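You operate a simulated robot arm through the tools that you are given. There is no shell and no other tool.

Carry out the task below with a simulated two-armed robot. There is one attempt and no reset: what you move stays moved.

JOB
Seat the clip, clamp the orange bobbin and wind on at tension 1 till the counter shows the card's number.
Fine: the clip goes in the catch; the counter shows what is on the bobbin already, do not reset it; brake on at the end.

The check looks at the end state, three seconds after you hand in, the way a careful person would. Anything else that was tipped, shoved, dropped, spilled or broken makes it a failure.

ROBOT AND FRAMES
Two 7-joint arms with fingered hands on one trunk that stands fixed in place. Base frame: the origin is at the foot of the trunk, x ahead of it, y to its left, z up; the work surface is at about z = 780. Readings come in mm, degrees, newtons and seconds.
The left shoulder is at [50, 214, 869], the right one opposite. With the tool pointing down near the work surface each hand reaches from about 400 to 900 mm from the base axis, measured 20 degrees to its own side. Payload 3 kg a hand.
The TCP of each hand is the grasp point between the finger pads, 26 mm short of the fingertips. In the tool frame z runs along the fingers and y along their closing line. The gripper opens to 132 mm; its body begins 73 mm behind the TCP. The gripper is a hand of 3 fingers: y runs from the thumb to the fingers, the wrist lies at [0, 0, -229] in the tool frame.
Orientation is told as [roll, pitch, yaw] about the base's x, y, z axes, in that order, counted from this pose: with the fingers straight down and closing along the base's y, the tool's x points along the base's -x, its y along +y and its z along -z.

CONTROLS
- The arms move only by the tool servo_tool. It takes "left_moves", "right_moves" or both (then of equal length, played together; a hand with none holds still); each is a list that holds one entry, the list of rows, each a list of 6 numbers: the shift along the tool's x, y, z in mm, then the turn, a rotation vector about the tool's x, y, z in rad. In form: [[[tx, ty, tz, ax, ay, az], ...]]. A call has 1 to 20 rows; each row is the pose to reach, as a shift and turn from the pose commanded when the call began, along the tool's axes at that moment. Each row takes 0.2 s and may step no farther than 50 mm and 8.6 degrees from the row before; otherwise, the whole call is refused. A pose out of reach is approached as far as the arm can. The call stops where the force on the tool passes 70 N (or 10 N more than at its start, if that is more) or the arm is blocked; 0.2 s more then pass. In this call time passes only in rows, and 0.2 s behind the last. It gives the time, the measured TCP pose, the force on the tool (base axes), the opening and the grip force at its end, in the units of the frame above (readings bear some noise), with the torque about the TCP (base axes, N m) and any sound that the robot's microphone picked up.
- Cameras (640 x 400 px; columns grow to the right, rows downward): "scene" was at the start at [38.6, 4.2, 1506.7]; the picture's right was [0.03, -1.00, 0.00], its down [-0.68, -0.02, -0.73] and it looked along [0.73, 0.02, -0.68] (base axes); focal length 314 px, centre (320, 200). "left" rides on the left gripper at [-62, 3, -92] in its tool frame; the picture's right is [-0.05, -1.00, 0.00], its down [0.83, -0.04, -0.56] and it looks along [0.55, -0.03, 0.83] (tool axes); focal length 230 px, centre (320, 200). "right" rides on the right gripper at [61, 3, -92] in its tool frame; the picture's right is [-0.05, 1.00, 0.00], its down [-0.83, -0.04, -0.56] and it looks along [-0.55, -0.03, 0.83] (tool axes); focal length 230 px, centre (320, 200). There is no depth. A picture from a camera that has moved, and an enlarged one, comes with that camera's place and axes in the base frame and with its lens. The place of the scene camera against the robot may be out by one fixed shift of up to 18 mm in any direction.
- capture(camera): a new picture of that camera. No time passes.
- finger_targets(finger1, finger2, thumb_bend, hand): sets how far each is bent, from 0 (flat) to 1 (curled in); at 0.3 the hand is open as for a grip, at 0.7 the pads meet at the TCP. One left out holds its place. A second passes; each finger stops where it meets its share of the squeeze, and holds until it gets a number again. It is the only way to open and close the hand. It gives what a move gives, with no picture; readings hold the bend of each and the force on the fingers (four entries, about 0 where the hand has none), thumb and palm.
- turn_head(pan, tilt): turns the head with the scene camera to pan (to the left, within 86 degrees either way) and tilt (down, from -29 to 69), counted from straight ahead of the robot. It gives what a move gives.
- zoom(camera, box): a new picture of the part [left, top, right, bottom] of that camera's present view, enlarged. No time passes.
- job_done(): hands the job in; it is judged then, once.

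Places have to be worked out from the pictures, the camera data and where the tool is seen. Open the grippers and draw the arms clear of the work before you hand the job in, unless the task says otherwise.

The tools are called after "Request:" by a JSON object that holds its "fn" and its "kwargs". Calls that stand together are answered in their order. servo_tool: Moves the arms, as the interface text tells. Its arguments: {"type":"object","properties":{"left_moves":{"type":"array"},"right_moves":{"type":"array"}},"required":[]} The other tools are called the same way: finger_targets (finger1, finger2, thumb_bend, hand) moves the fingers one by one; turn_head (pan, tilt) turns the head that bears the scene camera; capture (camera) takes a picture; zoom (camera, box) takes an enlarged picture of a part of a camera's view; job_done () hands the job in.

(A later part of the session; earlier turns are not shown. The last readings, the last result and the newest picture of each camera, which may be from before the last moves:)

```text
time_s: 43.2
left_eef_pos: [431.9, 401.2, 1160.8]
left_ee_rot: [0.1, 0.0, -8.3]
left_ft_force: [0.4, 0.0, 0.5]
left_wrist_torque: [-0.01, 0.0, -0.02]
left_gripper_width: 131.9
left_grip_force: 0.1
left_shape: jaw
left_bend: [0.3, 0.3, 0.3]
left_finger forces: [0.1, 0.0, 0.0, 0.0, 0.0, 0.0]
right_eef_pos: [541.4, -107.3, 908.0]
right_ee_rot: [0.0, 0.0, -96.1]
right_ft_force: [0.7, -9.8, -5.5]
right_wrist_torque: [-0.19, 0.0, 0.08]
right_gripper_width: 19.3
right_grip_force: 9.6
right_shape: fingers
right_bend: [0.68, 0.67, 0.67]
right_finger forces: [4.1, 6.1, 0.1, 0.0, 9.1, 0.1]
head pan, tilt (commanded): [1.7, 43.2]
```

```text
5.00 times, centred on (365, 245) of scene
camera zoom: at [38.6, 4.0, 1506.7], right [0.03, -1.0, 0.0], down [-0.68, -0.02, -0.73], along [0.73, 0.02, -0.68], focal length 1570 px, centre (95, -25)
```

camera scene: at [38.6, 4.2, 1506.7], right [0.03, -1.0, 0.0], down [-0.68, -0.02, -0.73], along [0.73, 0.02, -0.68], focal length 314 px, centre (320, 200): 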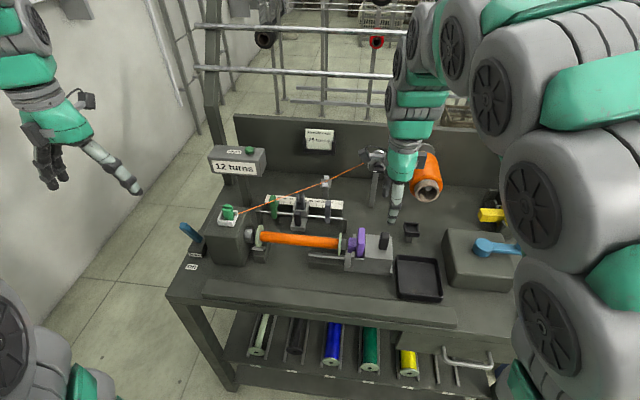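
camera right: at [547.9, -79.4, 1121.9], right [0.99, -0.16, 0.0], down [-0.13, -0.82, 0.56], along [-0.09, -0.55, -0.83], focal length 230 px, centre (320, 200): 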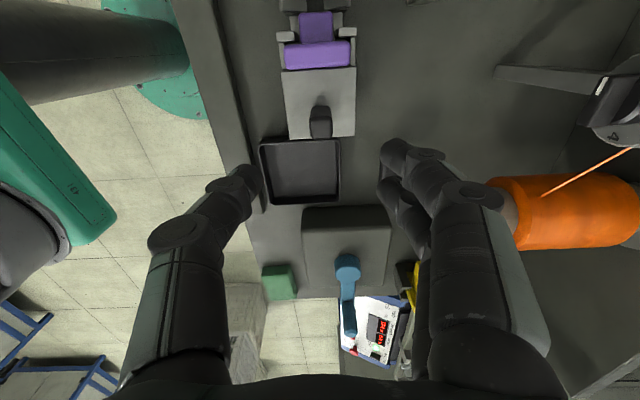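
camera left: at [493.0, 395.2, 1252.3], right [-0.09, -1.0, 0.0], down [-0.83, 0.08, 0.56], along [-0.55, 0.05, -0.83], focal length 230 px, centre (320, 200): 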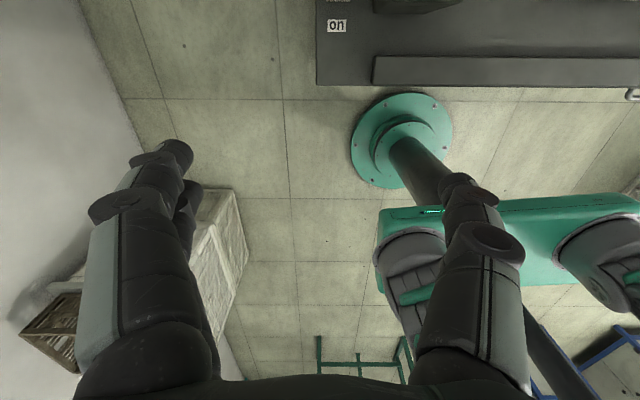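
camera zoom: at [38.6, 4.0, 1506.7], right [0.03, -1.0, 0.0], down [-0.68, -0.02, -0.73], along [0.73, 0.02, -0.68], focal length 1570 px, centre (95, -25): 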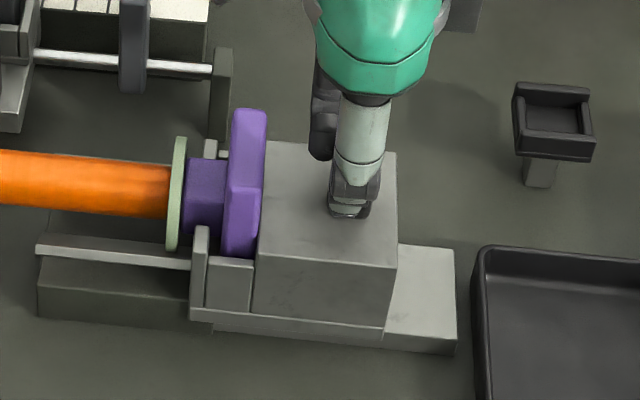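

Resistance has begun (about 10 N). I press a little further to seat the bobbin firmly.

Request:
{"fn": "servo_tool", "kwargs": {"right_moves": [[[1, 0, 0, 0, 0, 0], [2, 0, 0, 0, 0, 0]]]}}

Request:
{"fn": "zoom", "kwargs": {"camera": "scene", "box": [225, 215, 305, 275]}}

Request:
{"fn": "zoom", "kwargs": {"camera": "right", "box": [200, 0, 440, 250]}}

```text
time_s: 43.8
left_eef_pos: [431.4, 401.0, 1161.3]
left_ee_rot: [0.0, 0.0, -8.3]
left_ft_force: [-0.3, -0.2, 0.2]
left_wrist_torque: [0.0, 0.02, 0.02]
left_gripper_width: 131.8
left_grip_force: 0.1
left_shape: jaw
left_bend: [0.3, 0.3, 0.3]
left_finger forces: [0.0, 0.0, 0.0, 0.1, 0.0, 0.0]
right_eef_pos: [541.3, -105.1, 905.5]
right_ee_rot: [0.1, 0.0, -96.1]
right_ft_force: [-0.5, -9.4, -2.5]
right_wrist_torque: [-0.21, 0.0, 0.08]
right_gripper_width: 12.3
right_grip_force: 8.1
right_shape: fingers
right_bend: [0.71, 0.67, 0.67]
right_finger forces: [1.7, 7.1, 0.0, 0.1, 8.8, 0.1]
head pan, tilt (commanded): [1.7, 43.2]
```

```text
6.67 times, centred on (265, 245) of scene
camera zoom: at [38.6, 4.0, 1506.7], right [0.03, -1.0, 0.0], down [-0.68, -0.02, -0.73], along [0.73, 0.02, -0.68], focal length 2093 px, centre (687, -100)
```

zoom: 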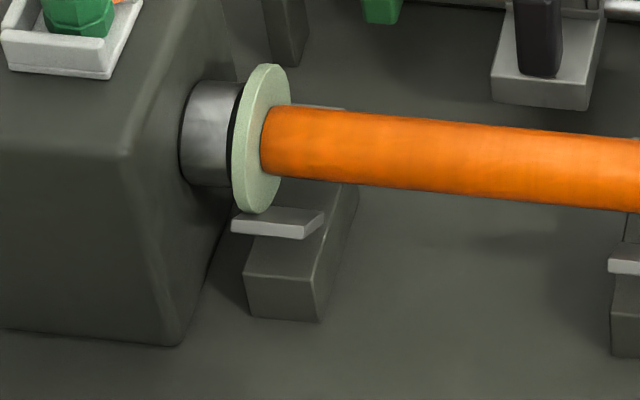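

```text
1.60 times, centred on (320, 125) of right
camera zoom: at [551.7, -44.9, 999.0], right [0.99, -0.16, 0.0], down [-0.13, -0.82, 0.56], along [-0.09, -0.55, -0.83], focal length 368 px, centre (320, 320)
```

zoom: 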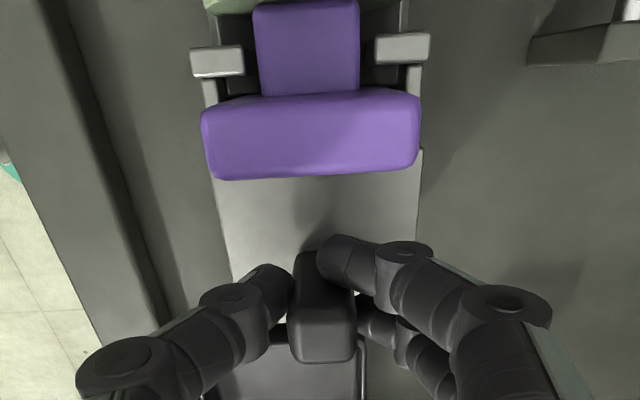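

The grip slips at about 10 N with the bobbin against the chuck. To seat it more firmly, I'll release, go behind the handle and push its right-hand face with the closed fingers' side.

Request:
{"fn": "finger_targets", "kwargs": {"hand": "right", "finger1": 0.5, "finger2": 0.5, "thumb_bend": 0.5}}

Request:
{"fn": "servo_tool", "kwargs": {"right_moves": [[[0, 0, -25, 0, 0, 0], [0, 0, -55, 0, 0, 0], [-20, 1, -60, 0, 0, 0], [-42, 1, -60, 0, 0, 0]]]}}

Request:
{"fn": "finger_targets", "kwargs": {"hand": "right", "finger1": 0.7, "finger2": 0.7, "thumb_bend": 0.7}}

Request:
{"fn": "zoom", "kwargs": {"camera": "right", "box": [200, 0, 440, 250]}}

Request:
{"fn": "zoom", "kwargs": {"camera": "scene", "box": [325, 185, 415, 285]}}

```text
time_s: 44.8
left_eef_pos: [431.1, 400.7, 1160.8]
left_ee_rot: [0.1, 0.0, -8.3]
left_ft_force: [0.4, 0.3, -0.8]
left_wrist_torque: [0.02, -0.01, 0.05]
left_gripper_width: 132.0
left_grip_force: 0.0
left_shape: jaw
left_bend: [0.3, 0.3, 0.3]
left_finger forces: [0.1, 0.0, 0.1, 0.0, 0.1, 0.0]
right_eef_pos: [542.7, -105.5, 906.2]
right_ee_rot: [0.0, 0.0, -96.1]
right_ft_force: [-0.7, 1.1, 0.5]
right_wrist_torque: [0.01, 0.01, 0.01]
right_gripper_width: 67.0
right_grip_force: 0.1
right_shape: fingers
right_bend: [0.5, 0.5, 0.5]
right_finger forces: [0.0, 0.0, 0.0, 0.0, 0.0, 0.0]
head pan, tilt (commanded): [1.7, 43.2]
```

```text
time_s: 45.8
left_eef_pos: [432.4, 401.9, 1160.0]
left_ee_rot: [0.0, 0.0, -8.2]
left_ft_force: [-0.3, -0.9, 0.7]
left_wrist_torque: [0.0, -0.01, -0.02]
left_gripper_width: 131.9
left_grip_force: 0.0
left_shape: jaw
left_bend: [0.3, 0.3, 0.3]
left_finger forces: [0.0, 0.0, 0.0, 0.0, 0.0, 0.0]
right_eef_pos: [538.4, -149.7, 966.3]
right_ee_rot: [0.0, 0.1, -96.0]
right_ft_force: [-0.9, -0.8, 0.5]
right_wrist_torque: [0.01, 0.0, 0.02]
right_gripper_width: 67.2
right_grip_force: 0.1
right_shape: fingers
right_bend: [0.5, 0.5, 0.5]
right_finger forces: [0.1, 0.0, 0.0, 0.0, 0.1, 0.1]
head pan, tilt (commanded): [1.7, 43.2]
```

```text
time_s: 46.8
left_eef_pos: [431.9, 400.8, 1160.7]
left_ee_rot: [-0.1, 0.0, -8.2]
left_ft_force: [0.7, -0.1, 1.5]
left_wrist_torque: [-0.01, 0.0, -0.01]
left_gripper_width: 131.6
left_grip_force: 0.1
left_shape: jaw
left_bend: [0.3, 0.3, 0.3]
left_finger forces: [0.0, 0.0, 0.1, 0.1, 0.0, 0.0]
right_eef_pos: [538.6, -147.5, 966.3]
right_ee_rot: [0.1, 0.0, -96.1]
right_ft_force: [-0.5, -0.1, 0.2]
right_wrist_torque: [0.02, -0.01, -0.03]
right_gripper_width: 6.0
right_grip_force: 0.1
right_shape: fingers
right_bend: [0.7, 0.7, 0.7]
right_finger forces: [0.0, 0.0, 0.0, 0.0, 0.0, 0.0]
head pan, tilt (commanded): [1.7, 43.2]
```

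```text
1.60 times, centred on (320, 125) of right
camera zoom: at [548.5, -86.5, 1059.1], right [0.99, -0.16, 0.0], down [-0.13, -0.82, 0.56], along [-0.09, -0.55, -0.83], focal length 368 px, centre (320, 320)
```

zoom: 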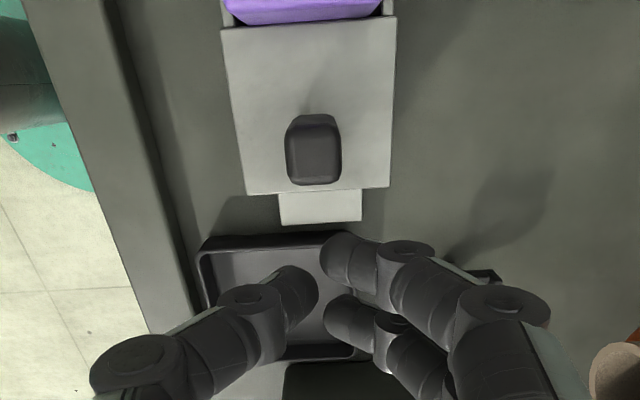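

```text
4.00 times, centred on (370, 235) of scene
camera zoom: at [38.6, 4.2, 1506.7], right [0.03, -1.0, 0.0], down [-0.68, -0.02, -0.73], along [0.73, 0.02, -0.68], focal length 1256 px, centre (120, 60)
```

zoom: 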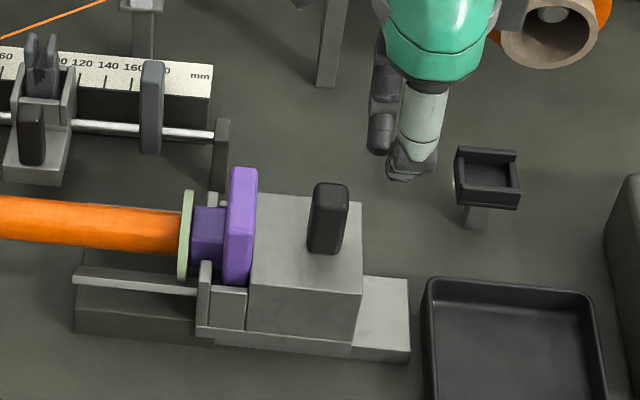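

The nose is pressed on the flange; tailstock stays in place on its own. I lower the closed fingers behind the handle and push its right face.

Request:
{"fn": "servo_tool", "kwargs": {"right_moves": [[[-3, 0, 30, 0, 0, 0], [-3, 0, 57, 0, 0, 0], [1, 0, 57, 0, 0, 0], [5, 0, 57, 0, 0, 0]]]}}

Request:
{"fn": "zoom", "kwargs": {"camera": "right", "box": [200, 0, 440, 250]}}

```text
time_s: 47.8
left_eef_pos: [431.5, 402.1, 1161.3]
left_ee_rot: [0.0, 0.0, -8.2]
left_ft_force: [0.2, 0.3, 0.1]
left_wrist_torque: [0.01, 0.02, -0.02]
left_gripper_width: 131.8
left_grip_force: 0.1
left_shape: jaw
left_bend: [0.3, 0.3, 0.3]
left_finger forces: [0.0, 0.0, 0.1, 0.1, 0.0, 0.1]
right_eef_pos: [538.9, -142.5, 909.9]
right_ee_rot: [0.0, -0.1, -95.9]
right_ft_force: [-0.1, 0.7, -0.2]
right_wrist_torque: [0.02, 0.0, -0.01]
right_gripper_width: 5.8
right_grip_force: 0.0
right_shape: fingers
right_bend: [0.7, 0.7, 0.7]
right_finger forces: [0.1, 0.0, 0.0, 0.0, 0.1, 0.0]
head pan, tilt (commanded): [1.7, 43.2]
```

```text
1.60 times, centred on (320, 125) of right
camera zoom: at [549.2, -81.8, 1001.5], right [0.99, -0.16, 0.0], down [-0.13, -0.82, 0.56], along [-0.09, -0.55, -0.83], focal length 368 px, centre (320, 320)
```

zoom: 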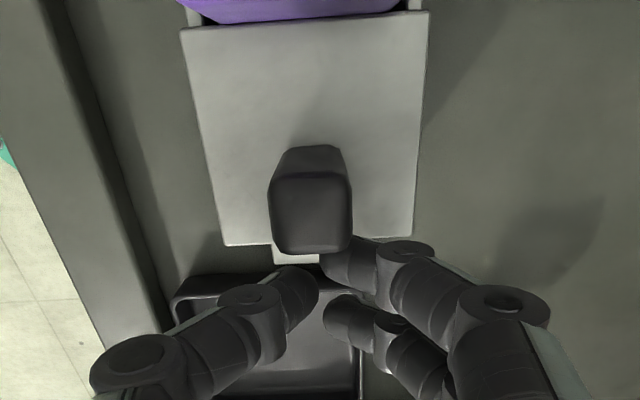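

I'm behind the handle. I push on in small steps until a firm resistance (roughly 20–30 N) shows.

Request:
{"fn": "servo_tool", "kwargs": {"right_moves": [[[2, 0, 0, 0, 0, 0], [4, 0, 0, 0, 0, 0], [6, 0, 0, 0, 0, 0], [7, 0, 0, 0, 0, 0]]]}}

Request:
{"fn": "zoom", "kwargs": {"camera": "right", "box": [200, 0, 440, 250]}}

```text
time_s: 48.8
left_eef_pos: [433.1, 398.8, 1160.2]
left_ee_rot: [0.0, 0.0, -8.3]
left_ft_force: [0.9, 0.3, -0.4]
left_wrist_torque: [-0.01, 0.02, -0.03]
left_gripper_width: 131.8
left_grip_force: 0.0
left_shape: jaw
left_bend: [0.3, 0.3, 0.3]
left_finger forces: [0.0, 0.0, 0.0, 0.1, 0.0, 0.0]
right_eef_pos: [537.8, -137.6, 909.1]
right_ee_rot: [-0.2, -0.1, -96.2]
right_ft_force: [-4.6, -40.9, 0.5]
right_wrist_torque: [-0.84, 0.12, -0.41]
right_gripper_width: 6.5
right_grip_force: 20.9
right_shape: fingers
right_bend: [0.7, 0.7, 0.7]
right_finger forces: [41.6, 0.0, 0.1, 0.0, 0.1, 0.1]
head pan, tilt (commanded): [1.7, 43.2]
```

```text
1.60 times, centred on (320, 125) of right
camera zoom: at [549.4, -77.7, 1001.6], right [0.99, -0.16, 0.0], down [-0.13, -0.82, 0.56], along [-0.09, -0.55, -0.83], focal length 368 px, centre (320, 320)
```

zoom: 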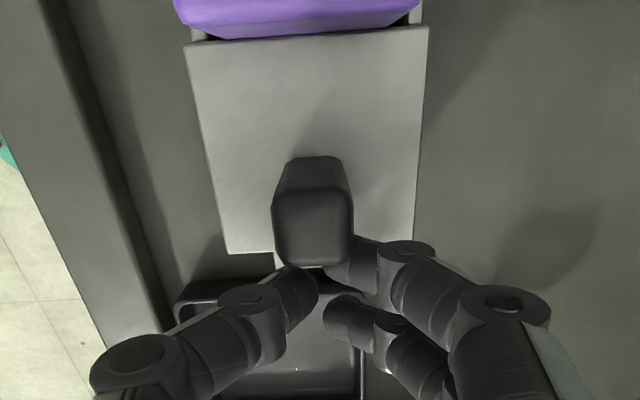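

At 41 N nothing yields further: the bobbin is firmly between nose and chuck. I back off, lift away, and check it stays put.

Request:
{"fn": "servo_tool", "kwargs": {"right_moves": [[[-5, 0, 0, 0, 0, 0], [-12, 0, 0, 0, 0, 0], [-12, 0, -40, 0, 0, 0], [-20, 0, -85, 0, 0, 0], [-40, 0, -120, 0, 0, 0]]]}}

Request:
{"fn": "zoom", "kwargs": {"camera": "scene", "box": [220, 205, 400, 285]}}

Request:
{"fn": "capture", "kwargs": {"camera": "right"}}

Request:
{"fn": "capture", "kwargs": {"camera": "scene"}}

```text
time_s: 50.0
left_eef_pos: [430.8, 402.3, 1159.5]
left_ee_rot: [0.0, 0.0, -8.3]
left_ft_force: [-0.4, -0.7, -0.3]
left_wrist_torque: [0.0, -0.03, 0.01]
left_gripper_width: 131.7
left_grip_force: 0.1
left_shape: jaw
left_bend: [0.3, 0.3, 0.3]
left_finger forces: [0.0, 0.0, 0.0, 0.0, 0.0, 0.0]
right_eef_pos: [535.5, -174.7, 1030.8]
right_ee_rot: [0.1, 0.1, -96.2]
right_ft_force: [-0.3, -0.6, -0.7]
right_wrist_torque: [0.0, -0.01, -0.03]
right_gripper_width: 5.8
right_grip_force: 0.0
right_shape: fingers
right_bend: [0.7, 0.7, 0.7]
right_finger forces: [0.0, 0.0, 0.0, 0.1, 0.0, 0.0]
head pan, tilt (commanded): [1.7, 43.2]
```

```text
3.56 times, centred on (310, 245) of scene
camera zoom: at [38.5, 4.2, 1506.7], right [0.03, -1.0, 0.0], down [-0.68, -0.02, -0.73], along [0.73, 0.02, -0.68], focal length 1116 px, centre (356, 40)
```

zoom: 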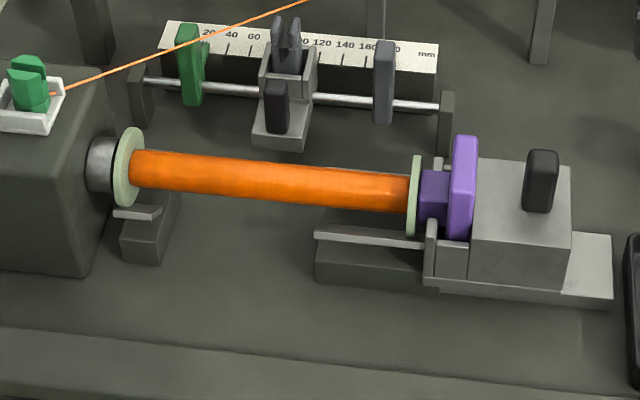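

```text
taken
camera right: at [546.1, -114.2, 1122.7], right [0.99, -0.16, 0.0], down [-0.13, -0.82, 0.55], along [-0.09, -0.55, -0.83], focal length 230 px, centre (320, 200)
```

right: 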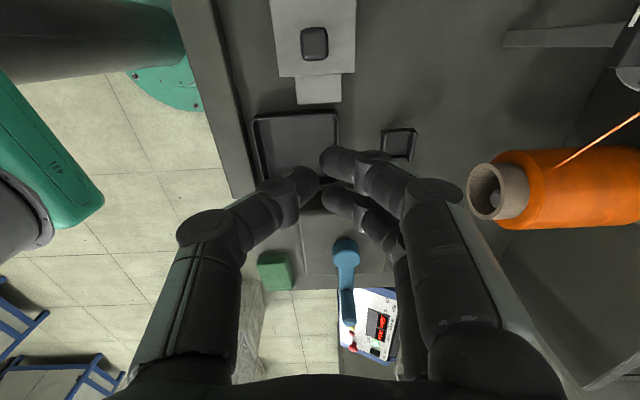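

```text
taken
camera scene: at [38.5, 4.2, 1506.7], right [0.03, -1.0, 0.0], down [-0.68, -0.02, -0.73], along [0.73, 0.02, -0.68], focal length 314 px, centre (320, 200)
```

scene: 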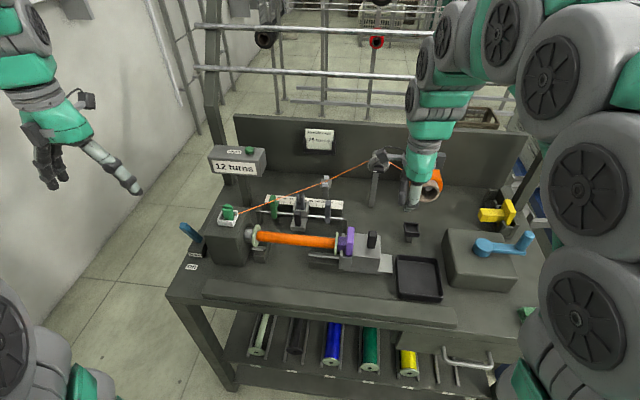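

The bobbin is held between nose and chuck. Now the brake: lever foot near (590, 349, 821), tip near (552, 371, 894), leaning to "on". I close the left hand's fingers and bring it in front of and above the lever to push it to "off"; the right hand goes clear above the crank side.

Request:
{"fn": "finger_targets", "kwargs": {"hand": "left", "finger1": 0.7, "finger2": 0.7, "thumb_bend": 0.7}}

Request:
{"fn": "servo_tool", "kwargs": {"left_moves": [[[-20, -6, 40, 0, 0, 0], [-40, -12, 80, 0, 0, 0], [-60, -18, 120, 0, 0, 0], [-78, -24, 160, 0, 0, 0]]]}}

Request:
{"fn": "capture", "kwargs": {"camera": "left"}}

Request:
{"fn": "zoom", "kwargs": {"camera": "scene", "box": [150, 150, 270, 280]}}

```text
time_s: 51.0
left_eef_pos: [432.0, 401.9, 1161.1]
left_ee_rot: [-0.1, -0.1, -8.3]
left_ft_force: [0.4, -0.8, 0.6]
left_wrist_torque: [0.01, 0.01, 0.0]
left_gripper_width: 5.8
left_grip_force: 0.1
left_shape: fingers
left_bend: [0.7, 0.7, 0.7]
left_finger forces: [0.1, 0.0, 0.0, 0.1, 0.0, 0.0]
right_eef_pos: [535.8, -174.5, 1029.6]
right_ee_rot: [0.1, 0.1, -96.2]
right_ft_force: [-0.1, -0.2, -0.6]
right_wrist_torque: [0.0, -0.02, -0.01]
right_gripper_width: 5.9
right_grip_force: 0.0
right_shape: fingers
right_bend: [0.7, 0.7, 0.7]
right_finger forces: [0.0, 0.1, 0.0, 0.0, 0.0, 0.1]
head pan, tilt (commanded): [1.7, 43.2]
```

```text
time_s: 52.0
left_eef_pos: [504.3, 365.5, 999.3]
left_ee_rot: [0.0, -0.1, -8.2]
left_ft_force: [0.1, -0.5, 0.5]
left_wrist_torque: [0.0, 0.05, 0.0]
left_gripper_width: 6.2
left_grip_force: 0.1
left_shape: fingers
left_bend: [0.7, 0.7, 0.7]
left_finger forces: [0.0, 0.0, 0.0, 0.1, 0.0, 0.0]
right_eef_pos: [536.4, -175.4, 1029.2]
right_ee_rot: [0.0, -0.1, -96.2]
right_ft_force: [-0.9, 0.5, -0.6]
right_wrist_torque: [0.02, 0.03, 0.01]
right_gripper_width: 5.9
right_grip_force: 0.0
right_shape: fingers
right_bend: [0.7, 0.7, 0.7]
right_finger forces: [0.0, 0.0, 0.1, 0.1, 0.0, 0.0]
head pan, tilt (commanded): [1.7, 43.2]
```

```text
taken
camera left: at [566.1, 359.0, 1091.1], right [-0.09, -1.0, 0.0], down [-0.83, 0.08, 0.55], along [-0.55, 0.05, -0.83], focal length 230 px, centre (320, 200)
```

left: 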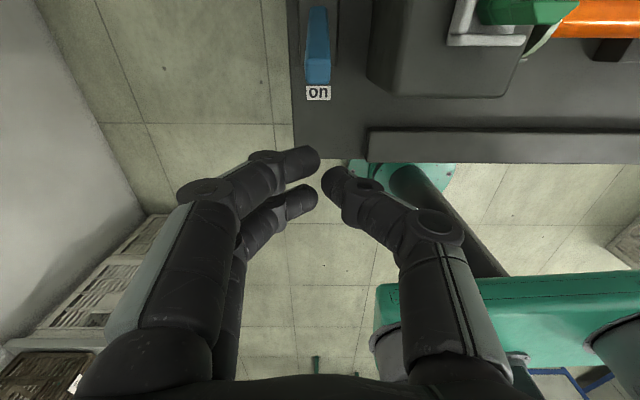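

```text
3.08 times, centred on (210, 215) of scene
camera zoom: at [38.6, 4.2, 1506.7], right [0.03, -1.0, 0.0], down [-0.68, -0.02, -0.73], along [0.73, 0.02, -0.68], focal length 966 px, centre (658, 154)
```

zoom: 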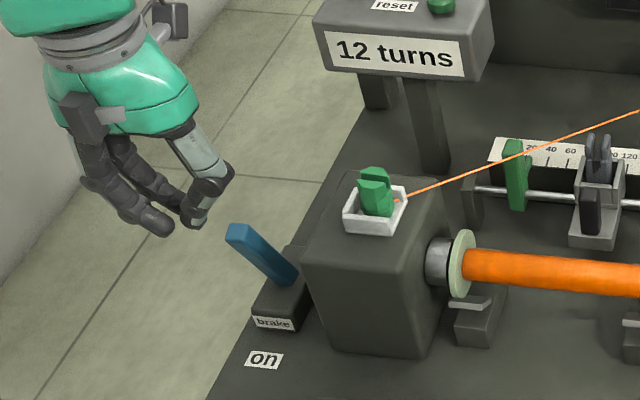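

The lever runs from about (594, 357, 821) to tip (552, 362, 894). I lower the left hand's closed fingers in front of its tip.

Request:
{"fn": "servo_tool", "kwargs": {"left_moves": [[[0, -2, 35, 0, 0, 0], [0, -4.5, 70, 0, 0, 0], [0, -4.5, 105, 0, 0, 0]]]}}

Request:
{"fn": "capture", "kwargs": {"camera": "left"}}

Request:
{"fn": "zoom", "kwargs": {"camera": "scene", "box": [150, 170, 270, 280]}}

```text
time_s: 52.8
left_eef_pos: [504.9, 361.6, 894.0]
left_ee_rot: [0.0, 0.0, -8.1]
left_ft_force: [0.5, 0.1, 0.7]
left_wrist_torque: [0.02, 0.02, 0.02]
left_gripper_width: 5.9
left_grip_force: 0.0
left_shape: fingers
left_bend: [0.7, 0.7, 0.7]
left_finger forces: [0.0, 0.0, 0.0, 0.1, 0.0, 0.0]
right_eef_pos: [535.2, -175.5, 1030.1]
right_ee_rot: [-0.1, 0.0, -96.2]
right_ft_force: [0.2, 0.5, -0.2]
right_wrist_torque: [0.01, -0.01, 0.0]
right_gripper_width: 5.5
right_grip_force: 0.1
right_shape: fingers
right_bend: [0.7, 0.7, 0.7]
right_finger forces: [0.1, 0.0, 0.1, 0.1, 0.0, 0.0]
head pan, tilt (commanded): [1.7, 43.2]
```

```text
taken
camera left: at [566.4, 355.7, 985.9], right [-0.09, -1.0, 0.0], down [-0.83, 0.08, 0.56], along [-0.55, 0.05, -0.83], focal length 230 px, centre (320, 200)
```

left: 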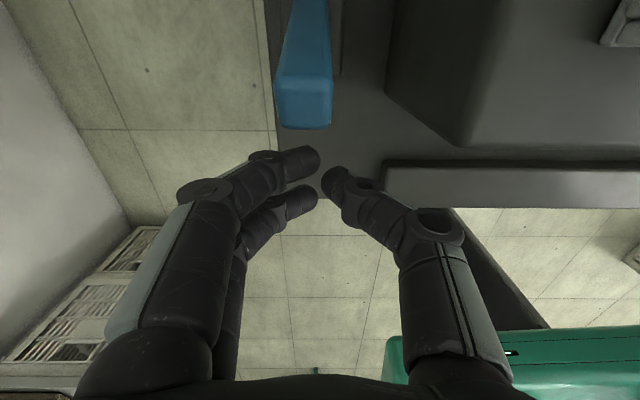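

```text
3.64 times, centred on (210, 225) of scene
camera zoom: at [38.6, 4.2, 1506.7], right [0.03, -1.0, 0.0], down [-0.68, -0.02, -0.73], along [0.73, 0.02, -0.68], focal length 1142 px, centre (720, 109)
```

zoom: 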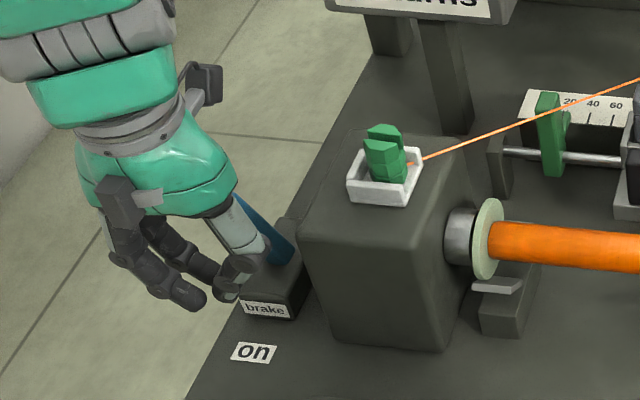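

The lever tip is just ahead of the fingers. I push it rearward (toward "off") 40 mm first.

Request:
{"fn": "servo_tool", "kwargs": {"left_moves": [[[-10, -3, 0, 0, 0, 0], [-20, -3, 0, 0, 0, 0], [-30, -2.5, 0, 0, 0, 0], [-40, -2, 0, 0, 0, 0]]]}}

Request:
{"fn": "capture", "kwargs": {"camera": "left"}}

Request:
{"fn": "zoom", "kwargs": {"camera": "scene", "box": [150, 170, 270, 280]}}

```text
time_s: 53.8
left_eef_pos: [544.3, 355.2, 895.1]
left_ee_rot: [0.0, -0.1, -8.3]
left_ft_force: [-2.6, 0.5, 0.3]
left_wrist_torque: [0.04, -0.01, 0.07]
left_gripper_width: 6.3
left_grip_force: 0.7
left_shape: fingers
left_bend: [0.7, 0.7, 0.7]
left_finger forces: [1.8, 0.0, 0.0, 0.0, 0.0, 0.0]
right_eef_pos: [535.5, -175.3, 1029.8]
right_ee_rot: [0.0, 0.0, -96.2]
right_ft_force: [-1.1, 0.2, 0.2]
right_wrist_torque: [0.01, -0.04, 0.0]
right_gripper_width: 6.0
right_grip_force: 0.1
right_shape: fingers
right_bend: [0.7, 0.7, 0.7]
right_finger forces: [0.0, 0.1, 0.1, 0.0, 0.0, 0.1]
head pan, tilt (commanded): [1.7, 43.2]
```

```text
taken
camera left: at [605.5, 348.2, 986.2], right [-0.09, -1.0, 0.0], down [-0.83, 0.08, 0.56], along [-0.55, 0.05, -0.83], focal length 230 px, centre (320, 200)
```

left: 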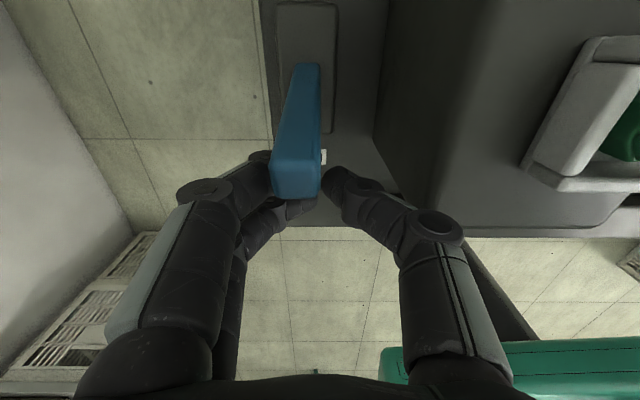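

```text
3.64 times, centred on (210, 225) of scene
camera zoom: at [38.5, 4.2, 1506.7], right [0.03, -1.0, 0.0], down [-0.68, -0.02, -0.73], along [0.73, 0.02, -0.68], focal length 1142 px, centre (720, 109)
```

zoom: 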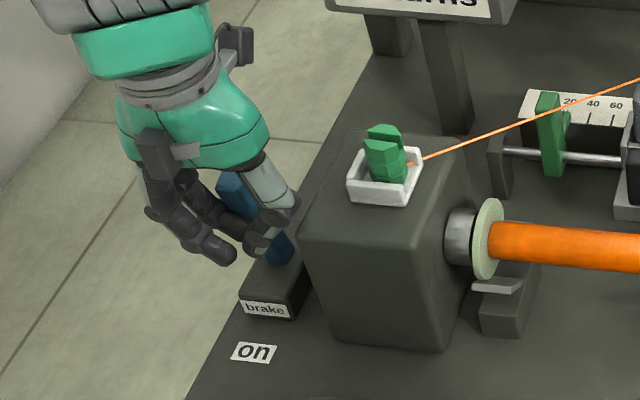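

The lever moves easily (under 3 N) and is now about vertical. I continue pushing it rearward.

Request:
{"fn": "servo_tool", "kwargs": {"left_moves": [[[-10, 0.4, 0, 0, 0, 0], [-20, 0.8, 0, 0, 0, 0], [-30, 1.2, 0, 0, 0, 0], [-38, 1.5, 0, 0, 0, 0]]]}}

Request:
{"fn": "capture", "kwargs": {"camera": "left"}}

Request:
{"fn": "zoom", "kwargs": {"camera": "scene", "box": [150, 170, 270, 280]}}

```text
time_s: 54.8
left_eef_pos: [581.9, 350.0, 893.8]
left_ee_rot: [0.0, 0.0, -8.3]
left_ft_force: [-1.3, -0.3, -0.1]
left_wrist_torque: [-0.03, 0.02, 0.0]
left_gripper_width: 5.8
left_grip_force: 0.0
left_shape: fingers
left_bend: [0.7, 0.7, 0.7]
left_finger forces: [0.3, 0.0, 0.1, 0.0, 0.0, 0.0]
right_eef_pos: [536.1, -174.4, 1029.1]
right_ee_rot: [-0.1, -0.1, -96.1]
right_ft_force: [-0.5, 0.4, 0.4]
right_wrist_torque: [0.0, -0.04, -0.02]
right_gripper_width: 5.8
right_grip_force: 0.1
right_shape: fingers
right_bend: [0.7, 0.7, 0.7]
right_finger forces: [0.1, 0.0, 0.0, 0.0, 0.1, 0.0]
head pan, tilt (commanded): [1.7, 43.2]
```

```text
taken
camera left: at [643.2, 344.1, 985.8], right [-0.09, -1.0, 0.0], down [-0.83, 0.08, 0.56], along [-0.55, 0.05, -0.83], focal length 230 px, centre (320, 200)
```

left: 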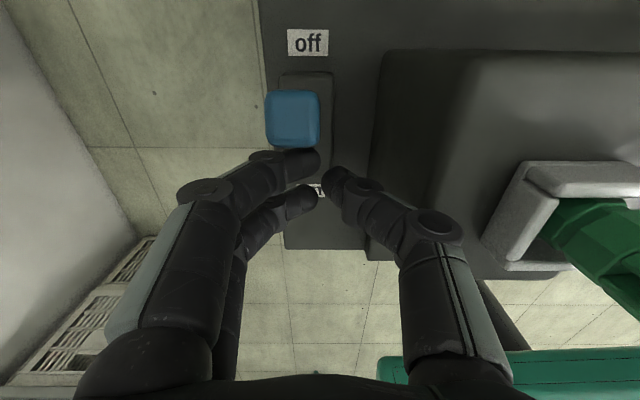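

```text
3.64 times, centred on (210, 225) of scene
camera zoom: at [38.6, 4.2, 1506.7], right [0.03, -1.0, 0.0], down [-0.68, -0.02, -0.73], along [0.73, 0.02, -0.68], focal length 1142 px, centre (720, 109)
```

zoom: 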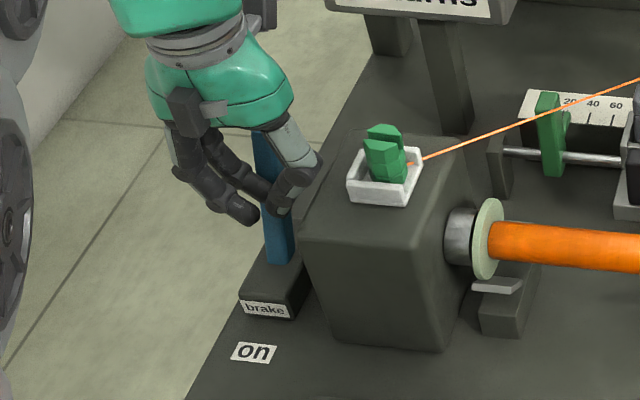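

The lever leans rearward past vertical toward "off". I push further until it meets its stop.

Request:
{"fn": "servo_tool", "kwargs": {"left_moves": [[[-8, 0.3, 0, 0, 0, 0], [-16, 0.6, 0, 0, 0, 0], [-24, 0.9, 0, 0, 0, 0]]]}}

Request:
{"fn": "capture", "kwargs": {"camera": "left"}}

```text
time_s: 55.3
left_eef_pos: [582.7, 350.8, 890.5]
left_ee_rot: [-0.2, 1.5, -8.1]
left_ft_force: [-29.8, 9.3, 15.9]
left_wrist_torque: [0.22, 0.46, 0.13]
left_gripper_width: 3.6
left_grip_force: 16.6
left_shape: fingers
left_bend: [0.72, 0.7, 0.7]
left_finger forces: [33.6, 0.0, 0.1, 0.0, 0.0, 0.0]
right_eef_pos: [534.8, -173.9, 1029.7]
right_ee_rot: [-0.1, 0.0, -95.9]
right_ft_force: [-0.6, 0.3, 0.5]
right_wrist_torque: [-0.03, 0.06, 0.02]
right_gripper_width: 5.9
right_grip_force: 0.1
right_shape: fingers
right_bend: [0.7, 0.7, 0.7]
right_finger forces: [0.0, 0.1, 0.0, 0.1, 0.1, 0.1]
head pan, tilt (commanded): [1.7, 43.2]
stopped in row 2 (left hand): the force on the tool passed its limit at 81 N (the readings are from after the stop); the commanded pose is now the measured one
```

```text
taken
camera left: at [647.0, 346.3, 980.7], right [-0.09, -1.0, 0.0], down [-0.81, 0.07, 0.58], along [-0.57, 0.05, -0.82], focal length 230 px, centre (320, 200)
```

left: 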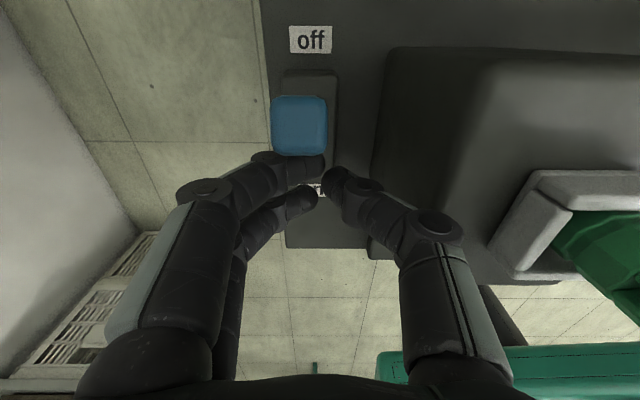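

The lever hit a hard stop, so it is at "off". I back the left hand off, raise it, and check the lever stays.

Request:
{"fn": "servo_tool", "kwargs": {"left_moves": [[[12, 0, 0, 0, -0.013, 0], [30, 0, 0, 0, -0.026, 0], [45, 5, -30, 0, -0.026, 0], [50, 10, -75, 0, -0.026, 0], [60, 20, -115, 0, -0.026, 0]]]}}

Request:
{"fn": "capture", "kwargs": {"camera": "left"}}

Request:
{"fn": "zoom", "kwargs": {"camera": "scene", "box": [150, 130, 290, 280]}}

```text
time_s: 56.5
left_eef_pos: [532.0, 380.1, 1006.8]
left_ee_rot: [-0.2, -0.4, -8.1]
left_ft_force: [-0.9, 0.6, 0.0]
left_wrist_torque: [0.01, -0.01, 0.01]
left_gripper_width: 5.6
left_grip_force: 0.1
left_shape: fingers
left_bend: [0.7, 0.7, 0.7]
left_finger forces: [0.0, 0.0, 0.0, 0.1, 0.1, 0.0]
right_eef_pos: [535.6, -174.8, 1029.9]
right_ee_rot: [-0.1, 0.0, -96.1]
right_ft_force: [-0.7, 0.2, 0.3]
right_wrist_torque: [-0.01, 0.02, 0.03]
right_gripper_width: 6.0
right_grip_force: 0.2
right_shape: fingers
right_bend: [0.7, 0.7, 0.7]
right_finger forces: [0.1, 0.1, 0.0, 0.0, 0.0, 0.0]
head pan, tilt (commanded): [1.7, 43.2]
```

```text
taken
camera left: at [592.8, 373.9, 1099.7], right [-0.09, -1.0, 0.0], down [-0.83, 0.08, 0.55], along [-0.55, 0.05, -0.84], focal length 230 px, centre (320, 200)
```

left: 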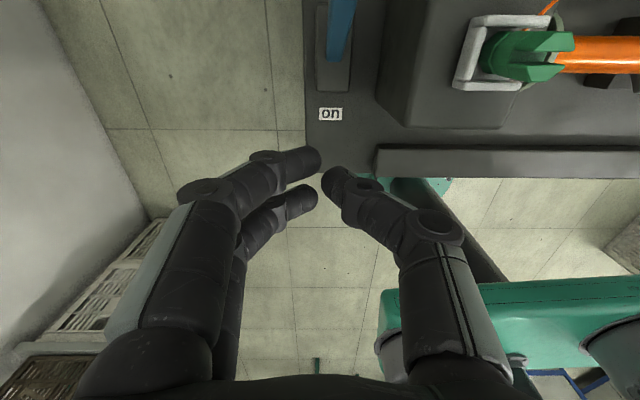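

```text
2.67 times, centred on (220, 205) of scene
camera zoom: at [38.5, 4.2, 1506.7], right [0.03, -1.0, 0.0], down [-0.68, -0.02, -0.73], along [0.73, 0.02, -0.68], focal length 837 px, centre (587, 187)
```

zoom: 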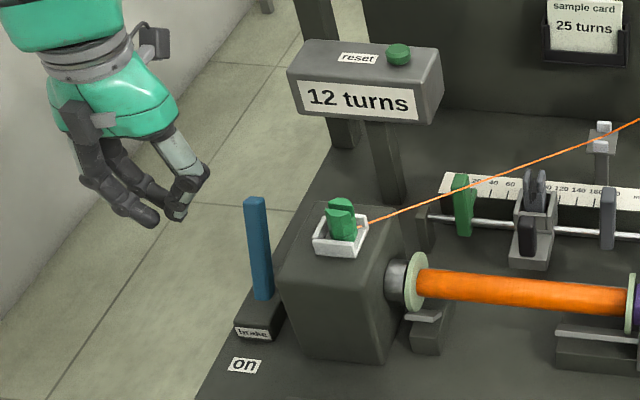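

The lever stays at "off", counter still at 12. Next the crank: hub near (542, -397, 865), upright handle near (535, -483) with top at 926, so radius about 88 mm. I turn the right hand back and bring it above the handle.

Request:
{"fn": "finger_targets", "kwargs": {"hand": "right", "finger1": 0.45, "finger2": 0.45, "thumb_bend": 0.45}}

Request:
{"fn": "servo_tool", "kwargs": {"right_moves": [[[-25, 3, -10, 0, 0, -0.13], [-50, 5, -15, 0, 0, -0.26], [-75, 8, -15, 0, 0, -0.39], [-100, 11, -15, 0, 0, -0.52], [-125, 13, -15, 0, 0, -0.65], [-150, 16, -15, 0, 0, -0.78], [-175, 19, -15, 0, 0, -0.91], [-200, 21, -15, 0, 0, -1.04], [-225, 24, -15, 0, 0, -1.17], [-250, 27, -15, 0, 0, -1.3], [-278, 30, -15, 0, 0, -1.43], [-307, 33, -15, 0, 0, -1.56]]]}}

Request:
{"fn": "capture", "kwargs": {"camera": "right"}}

Request:
{"fn": "capture", "kwargs": {"camera": "scene"}}

```text
time_s: 57.5
left_eef_pos: [531.7, 379.2, 1006.6]
left_ee_rot: [-0.2, -0.4, -8.0]
left_ft_force: [-0.1, 0.3, 0.2]
left_wrist_torque: [0.0, -0.02, 0.01]
left_gripper_width: 5.5
left_grip_force: 0.2
left_shape: fingers
left_bend: [0.7, 0.7, 0.7]
left_finger forces: [0.0, 0.1, 0.1, 0.1, 0.1, 0.0]
right_eef_pos: [536.2, -173.8, 1029.6]
right_ee_rot: [0.1, 0.0, -96.1]
right_ft_force: [0.5, 0.2, 0.2]
right_wrist_torque: [0.02, 0.01, 0.01]
right_gripper_width: 84.2
right_grip_force: 0.1
right_shape: fingers
right_bend: [0.45, 0.45, 0.45]
right_finger forces: [0.1, 0.0, 0.0, 0.0, 0.0, 0.0]
head pan, tilt (commanded): [1.7, 43.2]
```

```text
time_s: 60.1
left_eef_pos: [531.9, 379.7, 1007.5]
left_ee_rot: [-0.2, -0.4, -8.0]
left_ft_force: [-0.2, 0.1, 1.4]
left_wrist_torque: [0.01, 0.01, 0.03]
left_gripper_width: 5.9
left_grip_force: 0.1
left_shape: fingers
left_bend: [0.7, 0.7, 0.7]
left_finger forces: [0.0, 0.0, 0.1, 0.0, 0.0, 0.1]
right_eef_pos: [537.8, -483.0, 1044.6]
right_ee_rot: [0.0, 0.1, -6.6]
right_ft_force: [0.9, 0.2, 0.5]
right_wrist_torque: [-0.01, 0.0, 0.0]
right_gripper_width: 84.1
right_grip_force: 0.1
right_shape: fingers
right_bend: [0.45, 0.45, 0.45]
right_finger forces: [0.0, 0.0, 0.1, 0.1, 0.0, 0.0]
head pan, tilt (commanded): [1.7, 43.2]
```

```text
taken
camera right: at [476.8, -473.1, 1136.5], right [0.17, 0.99, 0.0], down [0.82, -0.14, 0.55], along [0.55, -0.09, -0.83], focal length 230 px, centre (320, 200)
```

right: 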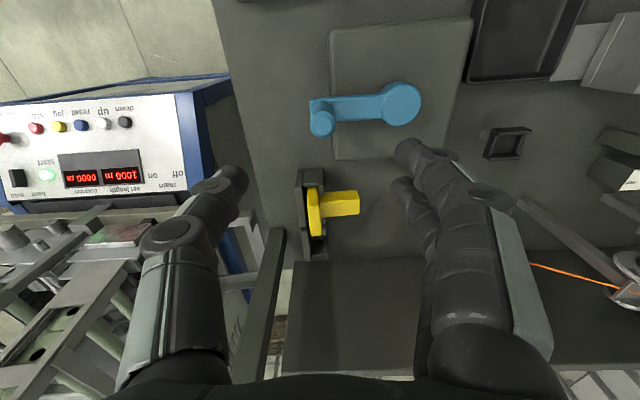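

```text
taken
camera scene: at [38.6, 4.2, 1506.7], right [0.03, -1.0, 0.0], down [-0.68, -0.02, -0.73], along [0.73, 0.02, -0.68], focal length 314 px, centre (320, 200)
```

scene: 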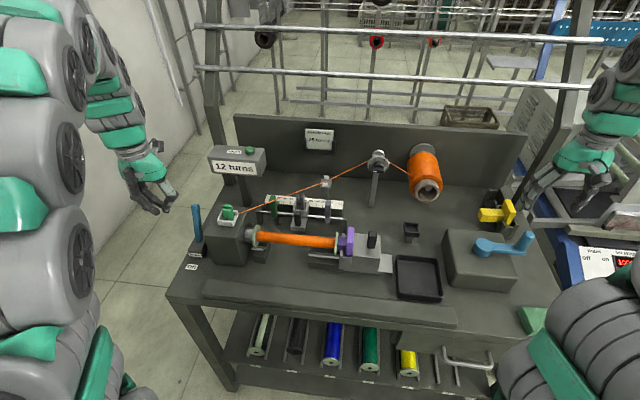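

The handle is directly below. I zoom in for a precise position of handle and hub.

Request:
{"fn": "zoom", "kwargs": {"camera": "right", "box": [290, 60, 450, 160]}}

Request:
{"fn": "zoom", "kwargs": {"camera": "scene", "box": [440, 190, 560, 290]}}

```text
4.00 times, centred on (370, 110) of right
camera zoom: at [476.8, -473.1, 1136.5], right [0.17, 0.99, 0.0], down [0.82, -0.14, 0.55], along [0.55, -0.09, -0.83], focal length 920 px, centre (120, 560)
```

zoom: 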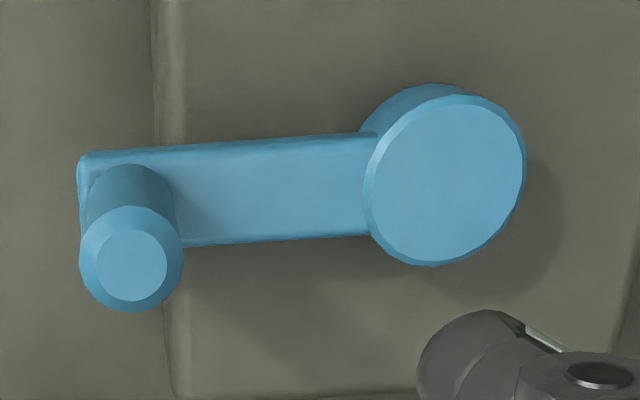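

```text
4.00 times, centred on (500, 240) of scene
camera zoom: at [38.6, 4.2, 1506.7], right [0.03, -1.0, 0.0], down [-0.68, -0.02, -0.73], along [0.73, 0.02, -0.68], focal length 1256 px, centre (-400, 40)
```

zoom: 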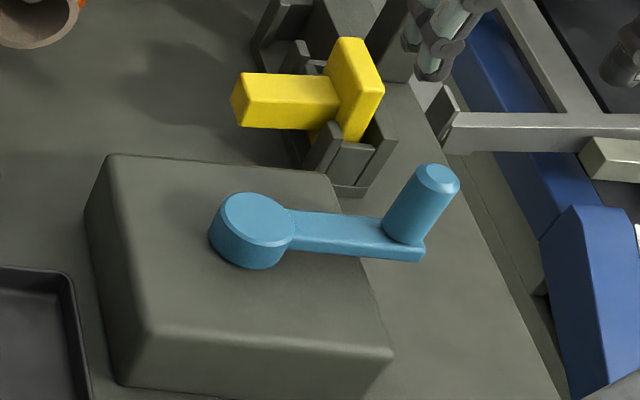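

Handle axis ≈ (535, -481), hub ≈ (541, -397), radius ≈ 85 mm. I narrow the fingers a bit and descend around the handle.

Request:
{"fn": "finger_targets", "kwargs": {"hand": "right", "finger1": 0.55, "finger2": 0.55, "thumb_bend": 0.55}}

Request:
{"fn": "servo_tool", "kwargs": {"right_moves": [[[2.8, 2, 30, 0, 0, 0], [2.8, 2, 60, 0, 0, 0], [2.8, 2, 85, 0, 0, 0]]]}}

Request:
{"fn": "zoom", "kwargs": {"camera": "right", "box": [220, 80, 440, 230]}}

Request:
{"fn": "zoom", "kwargs": {"camera": "scene", "box": [460, 170, 570, 270]}}

```text
time_s: 61.1
left_eef_pos: [532.6, 379.2, 1005.8]
left_ee_rot: [-0.1, -0.5, -8.1]
left_ft_force: [0.6, 0.2, 0.5]
left_wrist_torque: [-0.04, -0.01, 0.01]
left_gripper_width: 5.8
left_grip_force: 0.0
left_shape: fingers
left_bend: [0.7, 0.7, 0.7]
left_finger forces: [0.0, 0.0, 0.1, 0.1, 0.0, 0.0]
right_eef_pos: [537.5, -483.4, 1045.3]
right_ee_rot: [0.1, 0.0, -6.7]
right_ft_force: [-0.1, -0.3, 0.3]
right_wrist_torque: [0.0, 0.0, 0.01]
right_gripper_width: 51.7
right_grip_force: 0.0
right_shape: fingers
right_bend: [0.55, 0.55, 0.55]
right_finger forces: [0.0, 0.1, 0.0, 0.1, 0.1, 0.1]
head pan, tilt (commanded): [1.7, 43.2]
```

```text
time_s: 61.9
left_eef_pos: [531.6, 378.7, 1007.9]
left_ee_rot: [-0.2, -0.4, -8.1]
left_ft_force: [-1.2, 0.0, 0.1]
left_wrist_torque: [0.0, 0.01, -0.04]
left_gripper_width: 5.8
left_grip_force: 0.0
left_shape: fingers
left_bend: [0.7, 0.7, 0.7]
left_finger forces: [0.0, 0.1, 0.0, 0.0, 0.0, 0.0]
right_eef_pos: [534.7, -481.7, 959.6]
right_ee_rot: [-0.1, 0.0, -6.6]
right_ft_force: [0.4, 0.5, 0.0]
right_wrist_torque: [-0.01, 0.0, 0.0]
right_gripper_width: 51.9
right_grip_force: 0.1
right_shape: fingers
right_bend: [0.55, 0.55, 0.55]
right_finger forces: [0.1, 0.0, 0.1, 0.0, 0.1, 0.0]
head pan, tilt (commanded): [1.7, 43.2]
```

```text
2.67 times, centred on (330, 155) of right
camera zoom: at [474.0, -471.2, 1051.6], right [0.17, 0.99, 0.0], down [0.82, -0.14, 0.55], along [0.55, -0.09, -0.83], focal length 614 px, centre (293, 320)
```

zoom: 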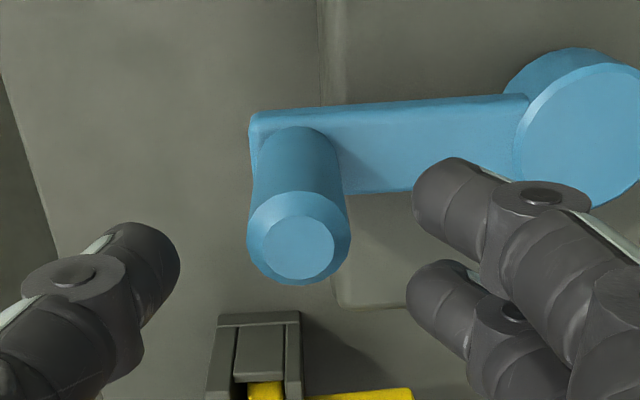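

```text
4.00 times, centred on (515, 220) of scene
camera zoom: at [38.6, 4.2, 1506.7], right [0.03, -1.0, 0.0], down [-0.68, -0.02, -0.73], along [0.73, 0.02, -0.68], focal length 1256 px, centre (-460, 120)
```

zoom: 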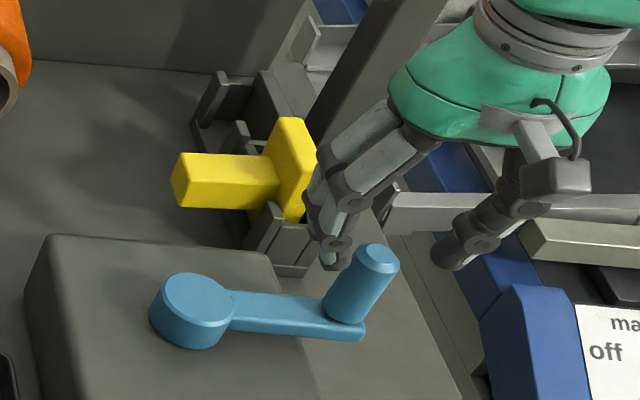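

The handle top is at z ≈ 932 and centred within a millimetre. I descend and close on it.

Request:
{"fn": "servo_tool", "kwargs": {"right_moves": [[[0, 1, 25, 0, 0, 0], [0, 1, 47, 0, 0, 0]]]}}

Request:
{"fn": "finger_targets", "kwargs": {"hand": "right", "finger1": 0.74, "finger2": 0.74, "thumb_bend": 0.74}}

Request:
{"fn": "zoom", "kwargs": {"camera": "right", "box": [220, 80, 440, 230]}}

Request:
{"fn": "zoom", "kwargs": {"camera": "scene", "box": [460, 170, 570, 270]}}

```text
time_s: 62.5
left_eef_pos: [531.8, 379.3, 1007.4]
left_ee_rot: [-0.3, -0.4, -8.1]
left_ft_force: [-0.1, -0.2, 0.4]
left_wrist_torque: [-0.02, 0.01, 0.0]
left_gripper_width: 5.4
left_grip_force: 0.0
left_shape: fingers
left_bend: [0.7, 0.7, 0.7]
left_finger forces: [0.1, 0.0, 0.1, 0.0, 0.0, 0.0]
right_eef_pos: [533.2, -479.9, 912.1]
right_ee_rot: [0.0, -0.2, -6.7]
right_ft_force: [-0.7, 0.0, -0.4]
right_wrist_torque: [0.0, 0.01, -0.01]
right_gripper_width: 51.5
right_grip_force: 0.1
right_shape: fingers
right_bend: [0.55, 0.55, 0.55]
right_finger forces: [0.1, 0.0, 0.0, 0.0, 0.1, 0.0]
head pan, tilt (commanded): [1.7, 43.2]
```

```text
time_s: 63.5
left_eef_pos: [531.5, 379.8, 1007.6]
left_ee_rot: [-0.2, -0.4, -8.1]
left_ft_force: [0.2, -0.9, 0.7]
left_wrist_torque: [0.0, -0.02, 0.0]
left_gripper_width: 5.7
left_grip_force: 0.0
left_shape: fingers
left_bend: [0.7, 0.7, 0.7]
left_finger forces: [0.0, 0.1, 0.1, 0.0, 0.0, 0.1]
right_eef_pos: [534.5, -481.0, 911.9]
right_ee_rot: [0.1, 0.0, -6.7]
right_ft_force: [-0.5, -0.2, -11.7]
right_wrist_torque: [-0.06, 0.04, 0.0]
right_gripper_width: 17.2
right_grip_force: 12.6
right_shape: fingers
right_bend: [0.7, 0.7, 0.67]
right_finger forces: [6.0, 6.8, 0.0, 0.0, 12.4, 0.0]
head pan, tilt (commanded): [1.7, 43.2]
```

```text
2.67 times, centred on (330, 155) of right
camera zoom: at [473.7, -470.3, 1004.7], right [0.17, 0.99, 0.0], down [0.82, -0.14, 0.55], along [0.55, -0.09, -0.83], focal length 614 px, centre (293, 320)
```

zoom: 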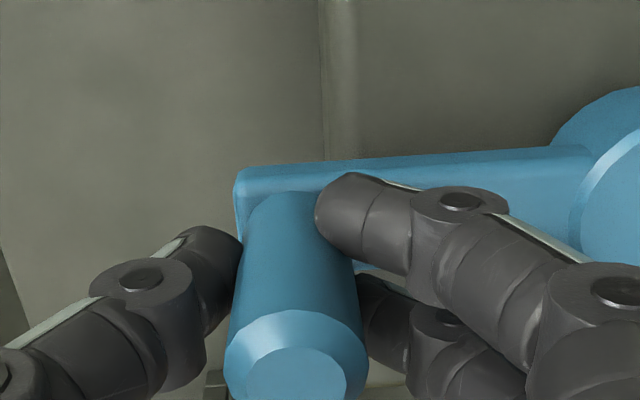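

```text
4.00 times, centred on (515, 220) of scene
camera zoom: at [38.7, 4.1, 1506.7], right [0.03, -1.0, 0.0], down [-0.68, -0.02, -0.73], along [0.73, 0.02, -0.68], focal length 1256 px, centre (-460, 120)
```

zoom: 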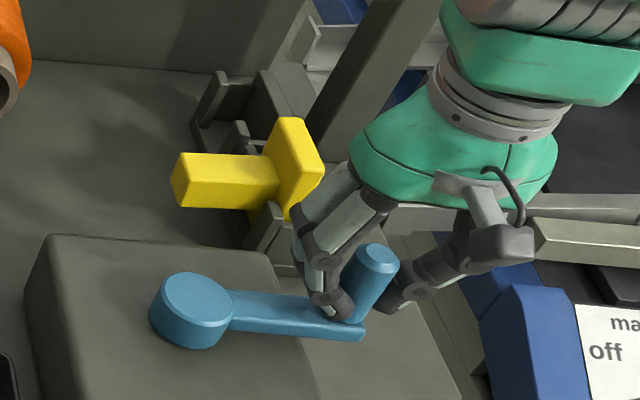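

The handle sits between thumb and the two fingers. I try a first 30° clockwise (seen from above, toward the robot) along the arc and check forces.

Request:
{"fn": "servo_tool", "kwargs": {"right_moves": [[[7.4, 0.2, 0, 0, 0, 0], [14.75, 0.7, 0, 0, 0, 0], [22, 2, 0, 0, 0, 0], [29.2, 3.9, 0, 0, 0, 0], [36.1, 6.5, 0, 0, 0, 0], [42.8, 9.6, 0, 0, 0, 0]]]}}

Request:
{"fn": "zoom", "kwargs": {"camera": "scene", "box": [450, 180, 570, 280]}}

Request:
{"fn": "zoom", "kwargs": {"camera": "scene", "box": [190, 140, 370, 280]}}

```text
time_s: 64.9
left_eef_pos: [532.0, 379.6, 1006.9]
left_ee_rot: [-0.2, -0.4, -8.1]
left_ft_force: [0.2, 0.0, -0.1]
left_wrist_torque: [0.01, -0.01, -0.02]
left_gripper_width: 5.4
left_grip_force: 0.0
left_shape: fingers
left_bend: [0.7, 0.7, 0.7]
left_finger forces: [0.0, 0.0, 0.1, 0.0, 0.0, 0.0]
right_eef_pos: [494.0, -465.8, 913.8]
right_ee_rot: [0.1, -0.1, -6.7]
right_ft_force: [6.1, 4.2, -2.5]
right_wrist_torque: [0.09, -0.07, -0.22]
right_gripper_width: 18.4
right_grip_force: 16.4
right_shape: fingers
right_bend: [0.71, 0.71, 0.68]
right_finger forces: [9.6, 13.7, 0.0, 0.1, 9.7, 0.1]
head pan, tilt (commanded): [1.7, 43.2]
```

```text
4.00 times, centred on (510, 230) of scene
camera zoom: at [38.7, 4.3, 1506.7], right [0.03, -1.0, 0.0], down [-0.68, -0.02, -0.73], along [0.73, 0.02, -0.68], focal length 1256 px, centre (-440, 80)
```

zoom: 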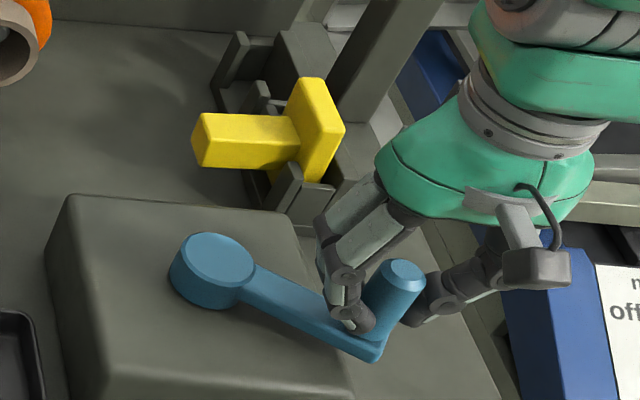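

```text
2.86 times, centred on (280, 210) of scene
camera zoom: at [38.7, 4.3, 1506.7], right [0.03, -1.0, 0.0], down [-0.68, -0.02, -0.73], along [0.73, 0.02, -0.68], focal length 897 px, centre (434, 171)
```

zoom: 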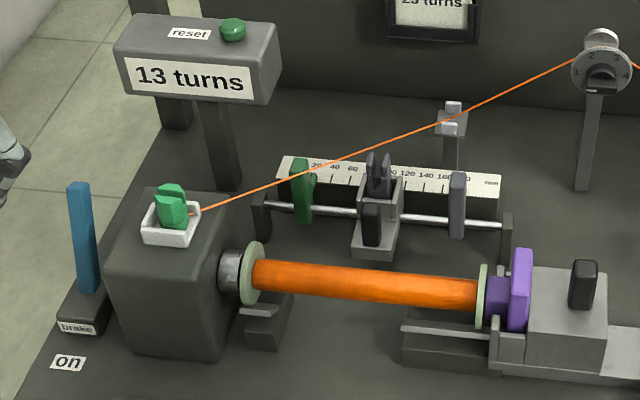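

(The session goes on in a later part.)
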